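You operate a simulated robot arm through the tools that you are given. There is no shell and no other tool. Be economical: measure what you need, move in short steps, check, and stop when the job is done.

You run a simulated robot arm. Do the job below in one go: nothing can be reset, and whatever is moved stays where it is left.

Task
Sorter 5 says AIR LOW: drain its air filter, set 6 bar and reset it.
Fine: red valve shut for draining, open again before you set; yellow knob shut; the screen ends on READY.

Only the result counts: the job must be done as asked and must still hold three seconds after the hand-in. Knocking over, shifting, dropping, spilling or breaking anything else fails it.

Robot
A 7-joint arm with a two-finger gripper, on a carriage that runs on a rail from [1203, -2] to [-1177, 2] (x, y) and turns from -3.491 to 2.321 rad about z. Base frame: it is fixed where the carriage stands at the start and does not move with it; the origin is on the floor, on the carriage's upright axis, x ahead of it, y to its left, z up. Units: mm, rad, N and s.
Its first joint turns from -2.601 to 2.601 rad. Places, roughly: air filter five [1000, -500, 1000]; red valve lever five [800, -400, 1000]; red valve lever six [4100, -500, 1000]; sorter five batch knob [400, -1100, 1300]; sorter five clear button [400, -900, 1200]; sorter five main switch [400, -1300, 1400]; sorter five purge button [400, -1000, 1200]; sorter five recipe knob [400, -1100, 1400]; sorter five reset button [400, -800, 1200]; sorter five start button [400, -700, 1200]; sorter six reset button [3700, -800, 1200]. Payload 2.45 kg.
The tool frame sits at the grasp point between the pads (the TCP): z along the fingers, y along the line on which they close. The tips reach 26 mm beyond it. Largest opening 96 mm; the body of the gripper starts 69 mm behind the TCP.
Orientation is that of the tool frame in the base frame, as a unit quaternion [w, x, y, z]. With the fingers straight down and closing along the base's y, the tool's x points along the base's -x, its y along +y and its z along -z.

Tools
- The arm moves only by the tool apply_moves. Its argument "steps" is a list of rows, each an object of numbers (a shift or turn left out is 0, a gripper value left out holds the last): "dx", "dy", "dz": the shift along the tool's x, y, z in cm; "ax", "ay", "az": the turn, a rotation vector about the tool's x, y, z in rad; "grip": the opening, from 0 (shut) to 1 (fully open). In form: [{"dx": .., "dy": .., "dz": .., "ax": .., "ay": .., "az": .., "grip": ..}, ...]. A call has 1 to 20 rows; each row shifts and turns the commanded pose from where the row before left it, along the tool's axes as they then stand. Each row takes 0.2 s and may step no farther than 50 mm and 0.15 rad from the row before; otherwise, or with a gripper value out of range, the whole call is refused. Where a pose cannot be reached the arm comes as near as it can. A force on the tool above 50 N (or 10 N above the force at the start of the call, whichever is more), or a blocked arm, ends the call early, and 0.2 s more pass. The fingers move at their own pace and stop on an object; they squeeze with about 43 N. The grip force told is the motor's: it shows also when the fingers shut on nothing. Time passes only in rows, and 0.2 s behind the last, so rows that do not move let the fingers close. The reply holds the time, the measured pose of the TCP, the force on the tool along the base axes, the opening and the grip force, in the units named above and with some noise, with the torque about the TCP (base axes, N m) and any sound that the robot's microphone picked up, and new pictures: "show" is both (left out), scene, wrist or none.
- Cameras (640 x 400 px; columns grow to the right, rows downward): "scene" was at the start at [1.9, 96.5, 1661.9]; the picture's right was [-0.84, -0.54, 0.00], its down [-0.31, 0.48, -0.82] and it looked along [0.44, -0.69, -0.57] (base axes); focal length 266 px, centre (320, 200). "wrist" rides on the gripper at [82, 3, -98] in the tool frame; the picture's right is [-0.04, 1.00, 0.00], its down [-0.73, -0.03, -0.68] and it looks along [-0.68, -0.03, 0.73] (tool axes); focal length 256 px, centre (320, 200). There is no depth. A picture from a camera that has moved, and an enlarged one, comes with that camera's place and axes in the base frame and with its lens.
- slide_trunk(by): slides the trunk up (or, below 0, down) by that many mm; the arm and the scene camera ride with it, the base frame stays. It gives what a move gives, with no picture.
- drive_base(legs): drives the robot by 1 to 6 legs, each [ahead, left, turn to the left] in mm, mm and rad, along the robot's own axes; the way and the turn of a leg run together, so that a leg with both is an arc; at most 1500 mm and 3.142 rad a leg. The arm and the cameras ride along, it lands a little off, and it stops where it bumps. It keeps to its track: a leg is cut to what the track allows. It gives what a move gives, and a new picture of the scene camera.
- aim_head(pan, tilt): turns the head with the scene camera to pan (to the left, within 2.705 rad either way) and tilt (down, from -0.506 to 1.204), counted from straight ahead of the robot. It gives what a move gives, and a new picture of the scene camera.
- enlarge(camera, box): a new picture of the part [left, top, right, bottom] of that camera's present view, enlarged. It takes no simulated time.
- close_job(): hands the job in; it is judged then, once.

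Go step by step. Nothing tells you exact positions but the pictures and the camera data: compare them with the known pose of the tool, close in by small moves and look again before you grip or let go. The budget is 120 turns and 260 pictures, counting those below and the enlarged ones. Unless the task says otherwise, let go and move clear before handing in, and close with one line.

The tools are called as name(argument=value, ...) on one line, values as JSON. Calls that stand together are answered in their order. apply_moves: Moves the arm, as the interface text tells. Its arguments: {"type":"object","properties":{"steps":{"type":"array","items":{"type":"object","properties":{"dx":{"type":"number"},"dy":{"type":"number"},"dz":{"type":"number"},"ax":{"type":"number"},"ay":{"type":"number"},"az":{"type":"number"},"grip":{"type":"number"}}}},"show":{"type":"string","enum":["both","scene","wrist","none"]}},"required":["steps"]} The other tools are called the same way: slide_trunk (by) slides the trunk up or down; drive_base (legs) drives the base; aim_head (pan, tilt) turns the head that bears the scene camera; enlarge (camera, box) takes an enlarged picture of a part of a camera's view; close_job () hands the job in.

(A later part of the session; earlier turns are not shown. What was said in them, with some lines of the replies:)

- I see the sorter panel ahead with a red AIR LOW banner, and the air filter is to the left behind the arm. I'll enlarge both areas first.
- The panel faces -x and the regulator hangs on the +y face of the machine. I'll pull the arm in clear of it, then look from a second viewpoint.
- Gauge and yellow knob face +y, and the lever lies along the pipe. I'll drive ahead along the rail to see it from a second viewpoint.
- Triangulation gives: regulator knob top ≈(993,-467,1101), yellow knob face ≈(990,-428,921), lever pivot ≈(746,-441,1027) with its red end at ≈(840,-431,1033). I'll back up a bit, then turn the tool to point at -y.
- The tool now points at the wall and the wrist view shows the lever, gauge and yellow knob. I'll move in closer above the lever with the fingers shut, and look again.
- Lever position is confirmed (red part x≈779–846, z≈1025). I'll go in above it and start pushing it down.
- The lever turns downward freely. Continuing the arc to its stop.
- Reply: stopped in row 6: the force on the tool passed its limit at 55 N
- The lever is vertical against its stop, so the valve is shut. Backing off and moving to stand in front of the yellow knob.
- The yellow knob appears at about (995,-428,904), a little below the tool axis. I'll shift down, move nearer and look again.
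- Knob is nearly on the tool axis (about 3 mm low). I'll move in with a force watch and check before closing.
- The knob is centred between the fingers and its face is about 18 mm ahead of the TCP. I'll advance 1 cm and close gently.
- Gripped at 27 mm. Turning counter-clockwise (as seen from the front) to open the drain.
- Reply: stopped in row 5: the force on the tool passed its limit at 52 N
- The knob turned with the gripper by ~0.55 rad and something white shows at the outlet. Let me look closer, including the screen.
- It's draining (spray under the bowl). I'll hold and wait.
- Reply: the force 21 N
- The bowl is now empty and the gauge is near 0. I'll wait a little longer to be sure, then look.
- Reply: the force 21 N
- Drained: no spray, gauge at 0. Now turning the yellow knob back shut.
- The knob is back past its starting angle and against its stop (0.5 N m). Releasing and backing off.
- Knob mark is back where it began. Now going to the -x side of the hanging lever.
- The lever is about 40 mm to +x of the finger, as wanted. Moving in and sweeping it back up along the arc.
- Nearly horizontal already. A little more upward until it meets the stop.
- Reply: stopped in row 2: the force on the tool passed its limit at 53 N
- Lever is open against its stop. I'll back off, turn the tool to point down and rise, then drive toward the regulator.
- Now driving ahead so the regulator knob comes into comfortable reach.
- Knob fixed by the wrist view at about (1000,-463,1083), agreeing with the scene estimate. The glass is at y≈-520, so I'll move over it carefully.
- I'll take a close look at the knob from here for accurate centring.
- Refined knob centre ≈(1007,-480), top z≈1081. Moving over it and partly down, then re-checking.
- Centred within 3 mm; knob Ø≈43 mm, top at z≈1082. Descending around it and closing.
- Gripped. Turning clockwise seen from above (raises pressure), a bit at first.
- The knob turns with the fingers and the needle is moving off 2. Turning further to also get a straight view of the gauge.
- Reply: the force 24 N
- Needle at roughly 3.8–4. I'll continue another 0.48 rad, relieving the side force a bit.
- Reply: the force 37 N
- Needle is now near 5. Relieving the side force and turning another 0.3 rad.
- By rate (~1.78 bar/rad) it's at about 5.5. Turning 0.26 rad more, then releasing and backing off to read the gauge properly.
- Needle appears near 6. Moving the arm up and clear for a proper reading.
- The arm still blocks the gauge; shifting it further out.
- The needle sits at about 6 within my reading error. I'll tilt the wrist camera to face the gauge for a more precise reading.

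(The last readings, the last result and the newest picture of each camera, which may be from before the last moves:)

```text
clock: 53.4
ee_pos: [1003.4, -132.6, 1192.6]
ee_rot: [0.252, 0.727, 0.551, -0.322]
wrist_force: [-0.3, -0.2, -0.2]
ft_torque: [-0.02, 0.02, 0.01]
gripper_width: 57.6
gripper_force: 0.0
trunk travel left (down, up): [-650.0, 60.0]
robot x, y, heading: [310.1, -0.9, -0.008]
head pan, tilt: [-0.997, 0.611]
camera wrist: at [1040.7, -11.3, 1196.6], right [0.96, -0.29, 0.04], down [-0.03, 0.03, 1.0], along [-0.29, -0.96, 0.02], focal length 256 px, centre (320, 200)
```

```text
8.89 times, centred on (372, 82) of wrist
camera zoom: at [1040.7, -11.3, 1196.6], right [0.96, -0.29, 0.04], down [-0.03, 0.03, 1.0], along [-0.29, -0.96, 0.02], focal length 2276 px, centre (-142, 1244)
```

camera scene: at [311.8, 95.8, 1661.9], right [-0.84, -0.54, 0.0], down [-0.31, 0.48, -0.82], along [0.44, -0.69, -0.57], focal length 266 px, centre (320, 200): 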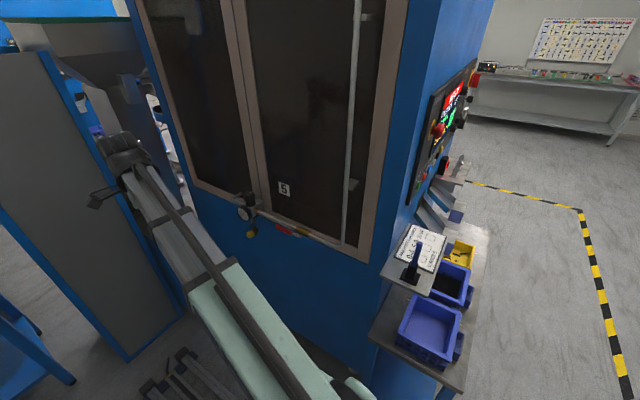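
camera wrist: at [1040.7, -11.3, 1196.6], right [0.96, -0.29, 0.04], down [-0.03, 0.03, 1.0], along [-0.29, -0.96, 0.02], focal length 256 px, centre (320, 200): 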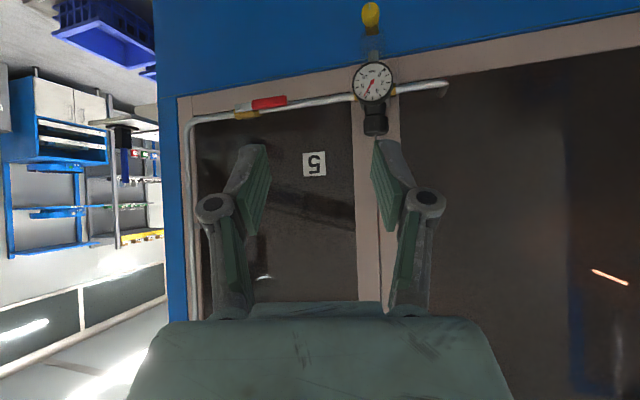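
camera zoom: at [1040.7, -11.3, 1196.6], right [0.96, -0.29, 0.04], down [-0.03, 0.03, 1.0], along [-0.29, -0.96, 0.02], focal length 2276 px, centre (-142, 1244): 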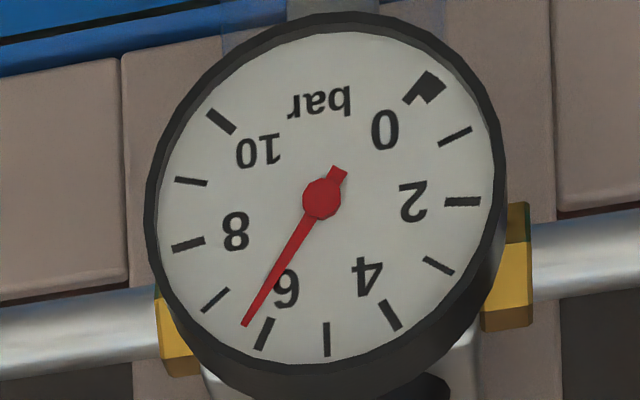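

Frontal reading works out to about 6.28 bar – slightly high. I'll go back and turn the knob about 0.145 rad counter-clockwise.

apply_moves(steps=[{"ay": 0.14}, {"ay": 0.14}, {"ay": 0.14}, {"ay": 0.14}, {"ay": 0.14}, {"ay": 0.14}, {"dx": -4.16, "dy": 1.17}, {"dx": -4.16, "dy": 1.17}, {"dx": -4.16, "dy": 1.17}, {"dx": -4.16, "dy": 1.17}, {"dx": -4.16, "dy": 1.17}, {"dx": -4.16, "dy": 1.17}, {"dx": -4.16, "dy": 1.17}, {"dx": -4.16, "dy": 1.17}, {"dz": 3}, {"dz": 2.0}], show="wrist")

enlarge(camera="wrist", box=[220, 50, 420, 175])

```text
clock: 56.8
ee_pos: [1002.9, -479.7, 1142.5]
ee_rot: [0.005, 0.795, 0.606, 0.002]
wrist_force: [0.2, -0.3, 1.0]
ft_torque: [0.01, 0.0, 0.0]
gripper_width: 57.5
gripper_force: 0.0
trunk travel left (down, up): [-650.0, 60.0]
robot x, y, heading: [307.9, 2.1, -0.008]
head pan, tilt: [-0.997, 0.611]
camera wrist: at [1027.9, -402.4, 1240.7], right [0.95, -0.3, 0.01], down [-0.23, -0.7, 0.68], along [-0.2, -0.65, -0.73], focal length 256 px, centre (320, 200)
```

wrist: 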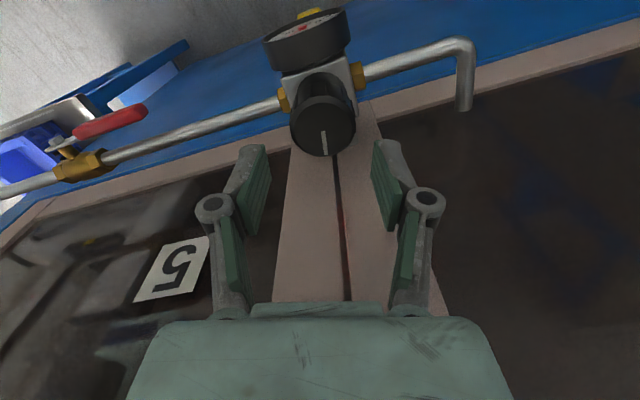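

```text
3.20 times, centred on (320, 112) of wrist
camera zoom: at [1027.9, -402.4, 1240.7], right [0.95, -0.3, 0.01], down [-0.23, -0.7, 0.68], along [-0.2, -0.65, -0.73], focal length 819 px, centre (320, 480)
```

zoom: 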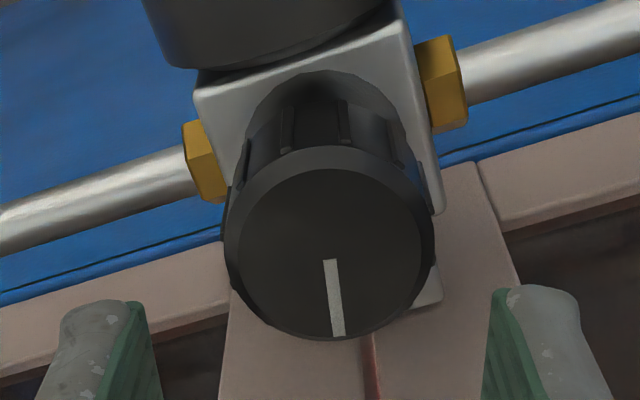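

Well aligned. Gripping, turning back 0.145 rad and releasing.

apply_moves(steps=[{"dx": 0.12, "dy": 0.15, "dz": 1.7}, {"dz": 2.0}, {"dz": 2.0}, {"grip": 0.35}, {"grip": 0.35}, {}, {"az": -0.0725}, {"az": -0.0725}, {}, {"grip": 0.6}, {"grip": 0.6}, {"dz": -3}, {"dz": -4}, {"dz": -4}], show="wrist")

```text
clock: 59.8
ee_pos: [1005.5, -477.5, 1198.0]
ee_rot: [0.006, 0.749, 0.662, 0.002]
wrist_force: [0.5, -0.4, -0.3]
ft_torque: [0.0, -0.04, 0.0]
gripper_width: 57.9
gripper_force: 0.1
trunk travel left (down, up): [-650.0, 60.0]
robot x, y, heading: [307.1, -1.4, -0.006]
head pan, tilt: [-0.997, 0.611]
camera wrist: at [1020.2, -397.7, 1296.8], right [0.99, -0.16, 0.01], down [-0.13, -0.72, 0.68], along [-0.1, -0.67, -0.73], focal length 256 px, centre (320, 200)
```

wrist: 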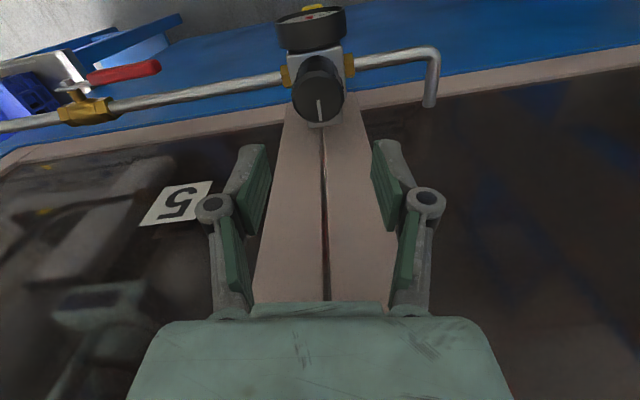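

Backing off to the gauge-viewing pose again.

apply_moves(steps=[{"dx": 4.3, "dy": -0.5}, {"dx": 4.3, "dy": -0.5}, {"dx": 4.3, "dy": -0.5}, {"dx": 4.3, "dy": -0.5}, {"dx": 4.3, "dy": -0.5}, {"dx": 4.3, "dy": -0.5}, {"dx": 4.3, "dy": -0.5}, {"ay": -0.14}, {"ay": -0.14}, {"ay": -0.14}, {"ay": -0.14}, {"ay": -0.14}, {"ay": -0.14}], show="wrist")

enlarge(camera="wrist", box=[320, 50, 384, 95])

```text
clock: 62.6
ee_pos: [1008.1, -175.5, 1195.9]
ee_rot: [0.276, 0.685, 0.602, -0.304]
wrist_force: [-0.1, -0.2, 0.3]
ft_torque: [0.0, 0.02, 0.0]
gripper_width: 57.7
gripper_force: 0.1
trunk travel left (down, up): [-650.0, 60.0]
robot x, y, heading: [306.7, 4.4, -0.006]
head pan, tilt: [-0.997, 0.611]
camera wrist: at [1028.5, -49.8, 1200.3], right [0.99, -0.15, 0.04], down [-0.04, 0.03, 1.0], along [-0.15, -0.99, 0.02], focal length 256 px, centre (320, 200)
```

wrist: 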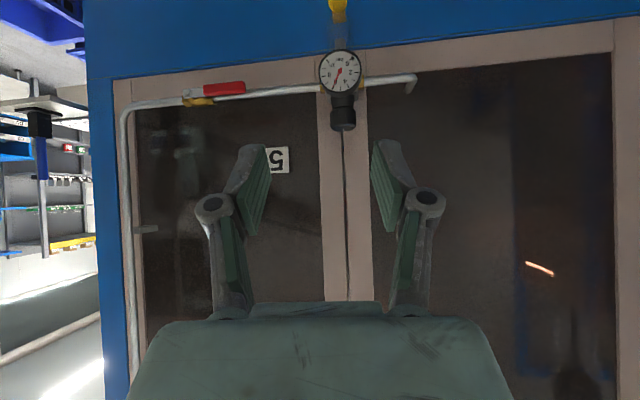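

```text
8.89 times, centred on (352, 72) of wrist
camera zoom: at [1028.5, -49.8, 1200.3], right [0.99, -0.15, 0.04], down [-0.04, 0.03, 1.0], along [-0.15, -0.99, 0.02], focal length 2276 px, centre (36, 1333)
```

zoom: 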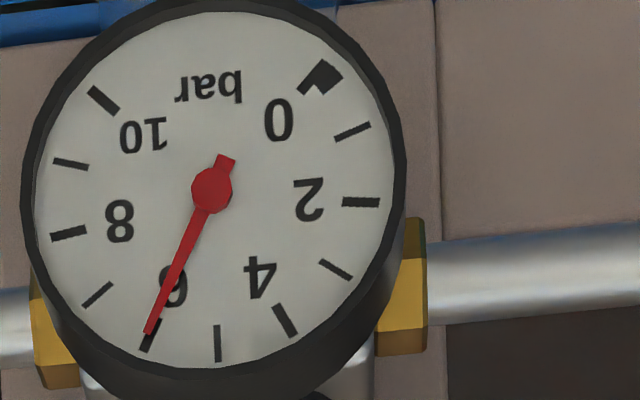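

Needle sits exactly on the 6 mark. Now untilt and drive back along the rail toward the panel side.

apply_moves(steps=[{"ay": 0.14, "grip": 0}, {"ay": 0.14}, {"ay": 0.14}, {"ay": 0.14}, {"ay": 0.14}, {"ay": 0.14}, {"az": -0.12}], show="none")

drive_base(legs=[[-850, 0, 0]])

enlarge(camera="scene", box=[200, 80, 360, 210])

```text
clock: 64.2
ee_pos: [1007.5, -175.3, 1195.6]
ee_rot: [0.005, 0.708, 0.706, 0.003]
wrist_force: [-0.2, -0.7, -0.5]
ft_torque: [0.03, -0.02, 0.07]
gripper_width: 0.0
gripper_force: 28.0
trunk travel left (down, up): [-650.0, 60.0]
robot x, y, heading: [313.2, 1.8, -0.003]
head pan, tilt: [-0.997, 0.611]
```

```text
clock: 68.8
ee_pos: [145.1, -174.6, 1195.2]
ee_rot: [0.006, 0.709, 0.705, 0.002]
wrist_force: [0.2, 0.6, 0.0]
ft_torque: [0.01, -0.01, 0.01]
gripper_width: 0.1
gripper_force: 28.2
trunk travel left (down, up): [-650.0, 60.0]
robot x, y, heading: [-550.1, 4.0, -0.007]
head pan, tilt: [-0.997, 0.611]
camera scene: at [-550.7, 97.6, 1661.9], right [-0.84, -0.54, 0.0], down [-0.31, 0.48, -0.82], along [0.44, -0.69, -0.57], focal length 266 px, centre (320, 200)
```

scene: 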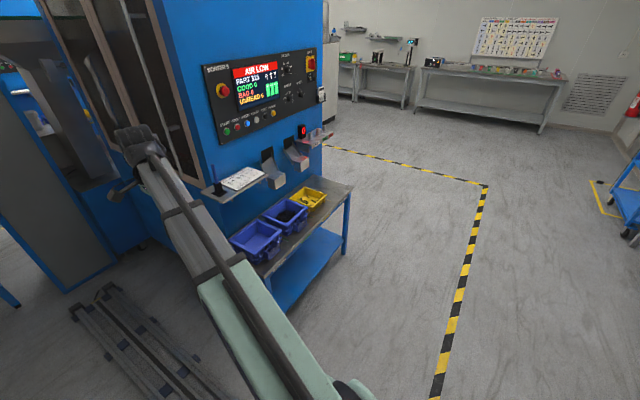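

```text
3.08 times, centred on (280, 145) of scene
camera zoom: at [-550.7, 97.6, 1661.9], right [-0.84, -0.54, 0.0], down [-0.31, 0.48, -0.82], along [0.44, -0.69, -0.57], focal length 818 px, centre (443, 369)
```

zoom: 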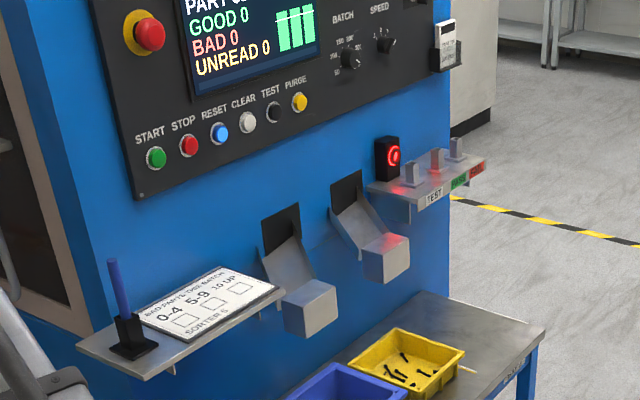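

The blue RESET button is third from the left (lit), at about (432,-790,1215). I'll swing the tool to point +x while moving to the panel's y, well away from the panel.

apply_moves(steps=[{"dx": -4.5, "ax": -0.143}, {"dx": -4.5, "ax": -0.143}, {"dx": -4.5, "ax": -0.143}, {"dx": -4.5, "ax": -0.143}, {"dx": -4.5, "ax": -0.143}, {"dx": -4.5, "ax": -0.143}, {"dx": -4.5, "ax": -0.143}, {"dx": -4.5, "ax": -0.143}, {"dx": -4.5, "ax": -0.143}, {"dx": -4.5, "ax": -0.143}, {"dx": -4.5, "ax": -0.1408}, {"dz": -4.5, "dx": -2}, {"dz": -4.5, "dx": -2}, {"dz": -4.5, "dx": -2}, {"dz": -4.5, "dx": -2}])

```text
clock: 72.0
ee_pos: [-36.0, -749.8, 1194.5]
ee_rot: [0.505, 0.498, 0.497, 0.5]
wrist_force: [0.3, 0.1, -0.3]
ft_torque: [0.04, -0.03, 0.02]
gripper_width: 0.1
gripper_force: 28.3
trunk travel left (down, up): [-650.0, 60.0]
robot x, y, heading: [-552.9, 0.5, -0.012]
head pan, tilt: [-0.997, 0.611]
camera scene: at [-550.8, 97.6, 1661.9], right [-0.84, -0.54, 0.0], down [-0.31, 0.48, -0.82], along [0.44, -0.69, -0.57], focal length 266 px, centre (320, 200)
camera wrist: at [-132.8, -668.5, 1197.4], right [-0.01, -0.03, 1.0], down [-0.68, -0.73, -0.03], along [0.73, -0.68, -0.02], focal length 256 px, centre (320, 200)
```

scene: 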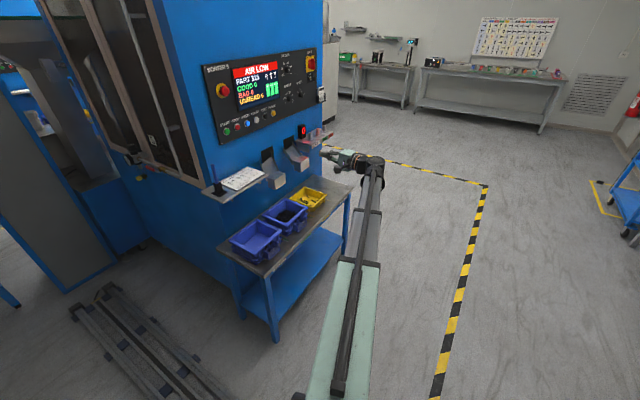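
wrist: 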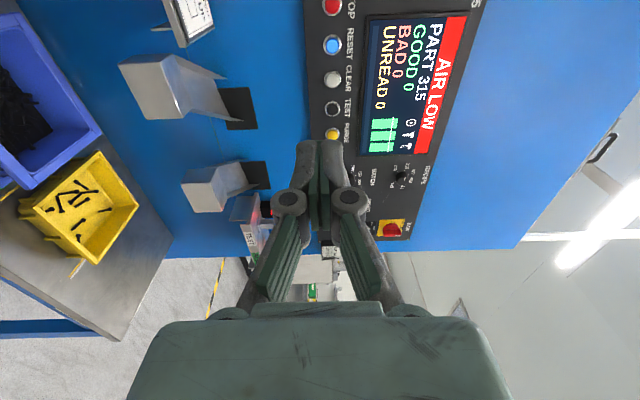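

RESET is at about (430,-785,1219) by the wrist view. Aligning in y/z, then driving the base forward to get near the panel.

apply_moves(steps=[{"dx": -1.2, "dy": 0.8, "dz": -2.3}, {"dx": -1.2, "dy": 0.8, "dz": -2.3}, {"dx": -1.1, "dy": 0.9, "dz": -2.4}], show="none")

drive_base(legs=[[420, 0, 0]])

enlarge(camera="wrist", box=[0, 0, 640, 400])

```text
clock: 72.8
ee_pos: [-107.3, -784.2, 1220.9]
ee_rot: [0.505, 0.498, 0.497, 0.5]
wrist_force: [0.1, -0.2, 0.1]
ft_torque: [0.02, 0.03, 0.0]
gripper_width: 0.0
gripper_force: 28.4
trunk travel left (down, up): [-650.0, 60.0]
robot x, y, heading: [-550.9, 4.9, -0.005]
head pan, tilt: [-0.997, 0.611]
```

```text
clock: 75.4
ee_pos: [315.3, -785.6, 1220.7]
ee_rot: [0.506, 0.498, 0.496, 0.499]
wrist_force: [-0.2, 0.5, -0.6]
ft_torque: [-0.02, 0.01, -0.02]
gripper_width: 0.0
gripper_force: 28.9
trunk travel left (down, up): [-650.0, 60.0]
robot x, y, heading: [-128.5, -0.7, -0.007]
head pan, tilt: [-0.997, 0.611]
camera scene: at [-124.6, 96.7, 1661.9], right [-0.85, -0.53, 0.0], down [-0.31, 0.49, -0.82], along [0.44, -0.69, -0.57], focal length 266 px, centre (320, 200)
```

scene: 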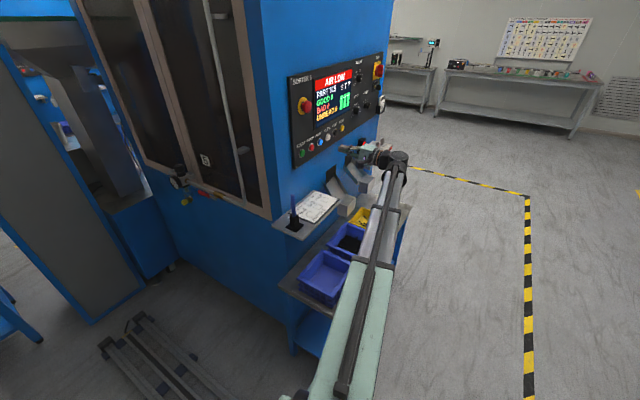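

```text
1.00 times, centred on (320, 200) of wrist (not enlarged: the box is as wide or as high as the picture)
camera zoom: at [219.5, -704.4, 1222.6], right [-0.01, -0.04, 1.0], down [-0.69, -0.73, -0.03], along [0.73, -0.69, -0.02], focal length 256 px, centre (320, 200)
```

zoom: 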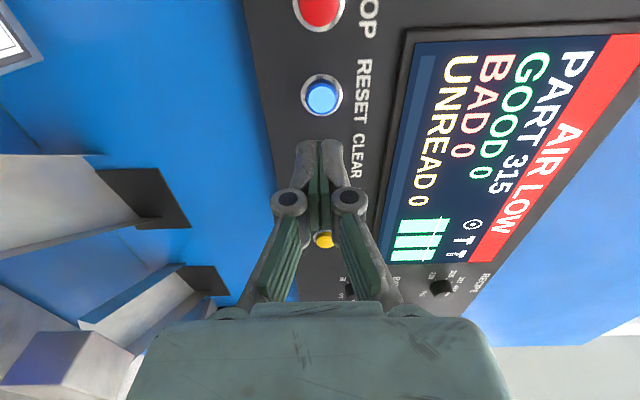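

Aligned with RESET, its face ≈115 mm ahead of the TCP. Advancing close first, then checking.

apply_moves(steps=[{"dz": 4}, {"dz": 3.2}])

```text
clock: 76.0
ee_pos: [388.8, -789.0, 1220.5]
ee_rot: [0.507, 0.498, 0.497, 0.499]
wrist_force: [0.5, 0.5, 0.1]
ft_torque: [0.02, 0.03, 0.0]
gripper_width: 0.0
gripper_force: 28.4
trunk travel left (down, up): [-650.0, 60.0]
robot x, y, heading: [-130.8, 1.2, -0.012]
head pan, tilt: [-0.997, 0.611]
camera scene: at [-124.4, 96.6, 1661.9], right [-0.85, -0.53, 0.0], down [-0.31, 0.49, -0.82], along [0.44, -0.69, -0.57], focal length 266 px, centre (320, 200)
camera wrist: at [292.2, -706.2, 1223.1], right [-0.01, -0.04, 1.0], down [-0.69, -0.73, -0.03], along [0.73, -0.69, -0.02], focal length 256 px, centre (320, 200)
```

scene: 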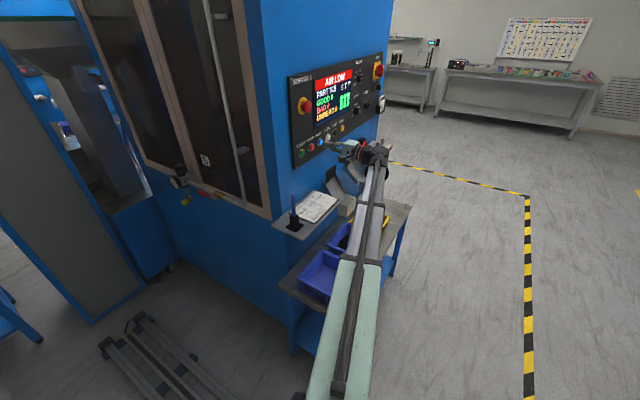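
wrist: 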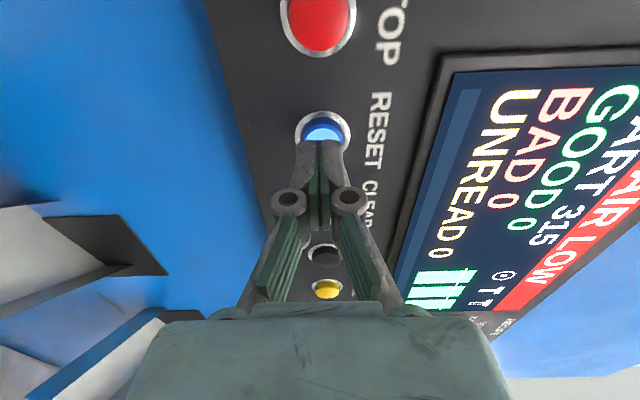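

Nearly touching and centred. Correcting 3 mm in y, then pressing in small steps.

apply_moves(steps=[{"dx": 0.3}, {"dz": 0.6}, {"dz": 0.6}, {"dz": 0.5}, {"dz": 0.5}])

enlarge(camera="wrist", box=[240, 60, 640, 310])

```text
clock: 77.2
ee_pos: [408.4, -783.3, 1221.8]
ee_rot: [0.507, 0.499, 0.496, 0.498]
wrist_force: [-3.1, 1.6, 0.5]
ft_torque: [-0.05, -0.02, 0.03]
gripper_width: 5.8
gripper_force: 28.0
trunk travel left (down, up): [-650.0, 60.0]
robot x, y, heading: [-128.5, -1.1, -0.014]
head pan, tilt: [-0.997, 0.611]
heard: click
camera scene: at [-125.6, 96.9, 1661.9], right [-0.85, -0.53, 0.0], down [-0.31, 0.49, -0.82], along [0.44, -0.69, -0.57], focal length 266 px, centre (320, 200)
camera wrist: at [312.3, -702.4, 1223.6], right [-0.01, -0.03, 1.0], down [-0.69, -0.73, -0.03], along [0.73, -0.69, -0.02], focal length 256 px, centre (320, 200)
```

scene: 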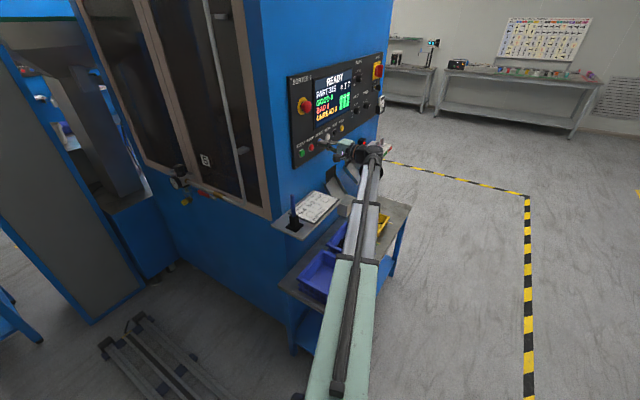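
wrist: 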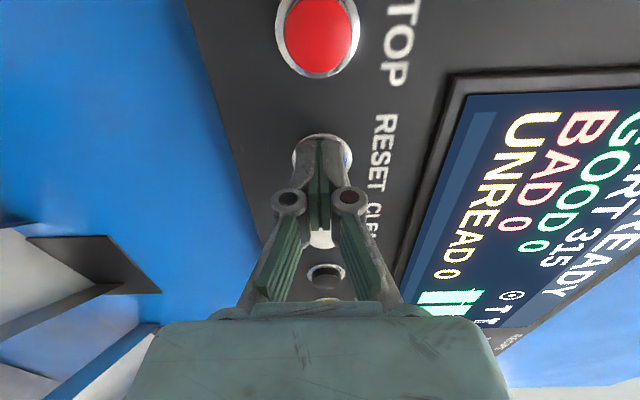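

```text
1.60 times, centred on (440, 185) of wrist
camera zoom: at [312.3, -702.4, 1223.6], right [-0.01, -0.03, 1.0], down [-0.69, -0.73, -0.03], along [0.73, -0.69, -0.02], focal length 410 px, centre (128, 224)
```

zoom: 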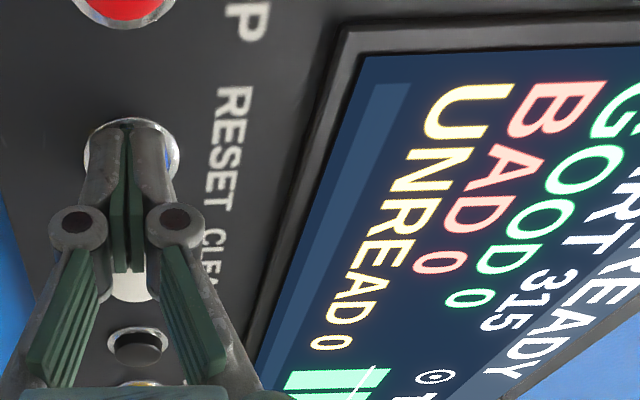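

A click was heard and the screen now says READY. Backing off straight and checking everything once more.

apply_moves(steps=[{"dz": -3}, {"dz": -4}, {"dz": -4}, {"dz": -4}, {}, {}], show="scene")

enlarge(camera="scene", box=[285, 55, 395, 170])

enlarge(camera="scene", box=[160, 155, 230, 215])

```text
clock: 78.6
ee_pos: [259.3, -781.7, 1218.5]
ee_rot: [0.506, 0.498, 0.496, 0.5]
wrist_force: [-0.1, -0.7, 0.5]
ft_torque: [-0.01, 0.03, 0.02]
gripper_width: 0.0
gripper_force: 28.5
trunk travel left (down, up): [-650.0, 60.0]
robot x, y, heading: [-128.2, -1.2, -0.012]
head pan, tilt: [-0.997, 0.611]
camera scene: at [-124.6, 96.7, 1661.9], right [-0.85, -0.53, 0.0], down [-0.31, 0.49, -0.82], along [0.44, -0.69, -0.57], focal length 266 px, centre (320, 200)
```

scene: 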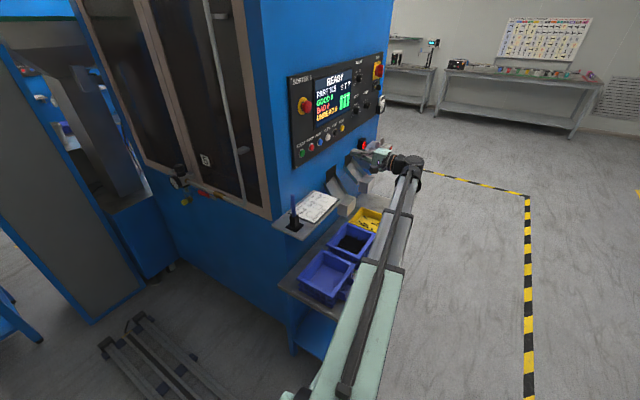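

```text
3.48 times, centred on (340, 112) of scene
camera zoom: at [-124.6, 96.7, 1661.9], right [-0.85, -0.53, 0.0], down [-0.31, 0.49, -0.82], along [0.44, -0.69, -0.57], focal length 924 px, centre (250, 504)
```

zoom: 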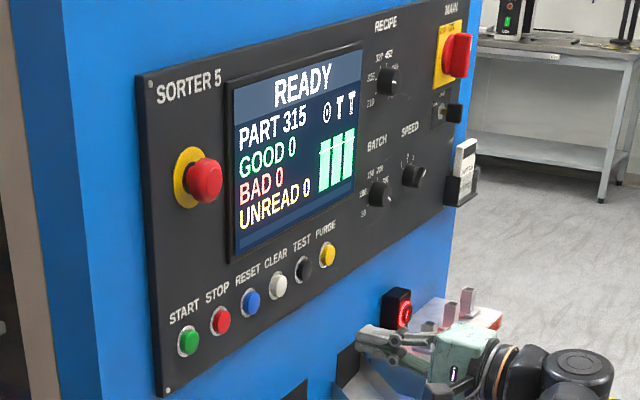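

```text
6.67 times, centred on (195, 185) of scene
camera zoom: at [-124.6, 96.7, 1661.9], right [-0.85, -0.53, 0.0], down [-0.31, 0.49, -0.82], along [0.44, -0.69, -0.57], focal length 1771 px, centre (1153, 300)
```

zoom: 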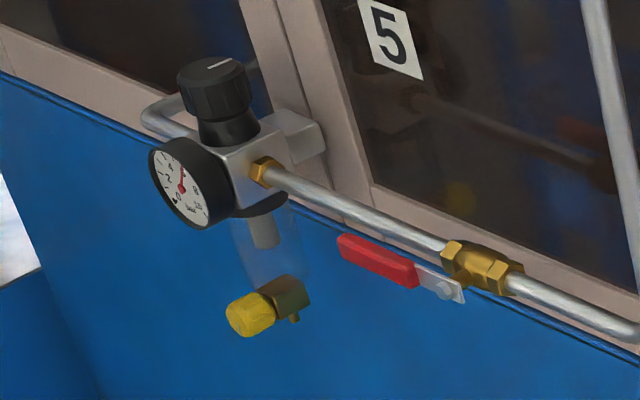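

The screen shows READY, the red lever is open, the yellow knob is shut and the gauge was set on 6. The arm is clear, so I'm handing in.

close_job()

```text
The job is handed in.
```

I drained sorter 5's air filter with the red valve shut, closed the yellow knob, reopened the red valve, set the gauge to 6 bar, and pressed RESET; the screen shows READY.
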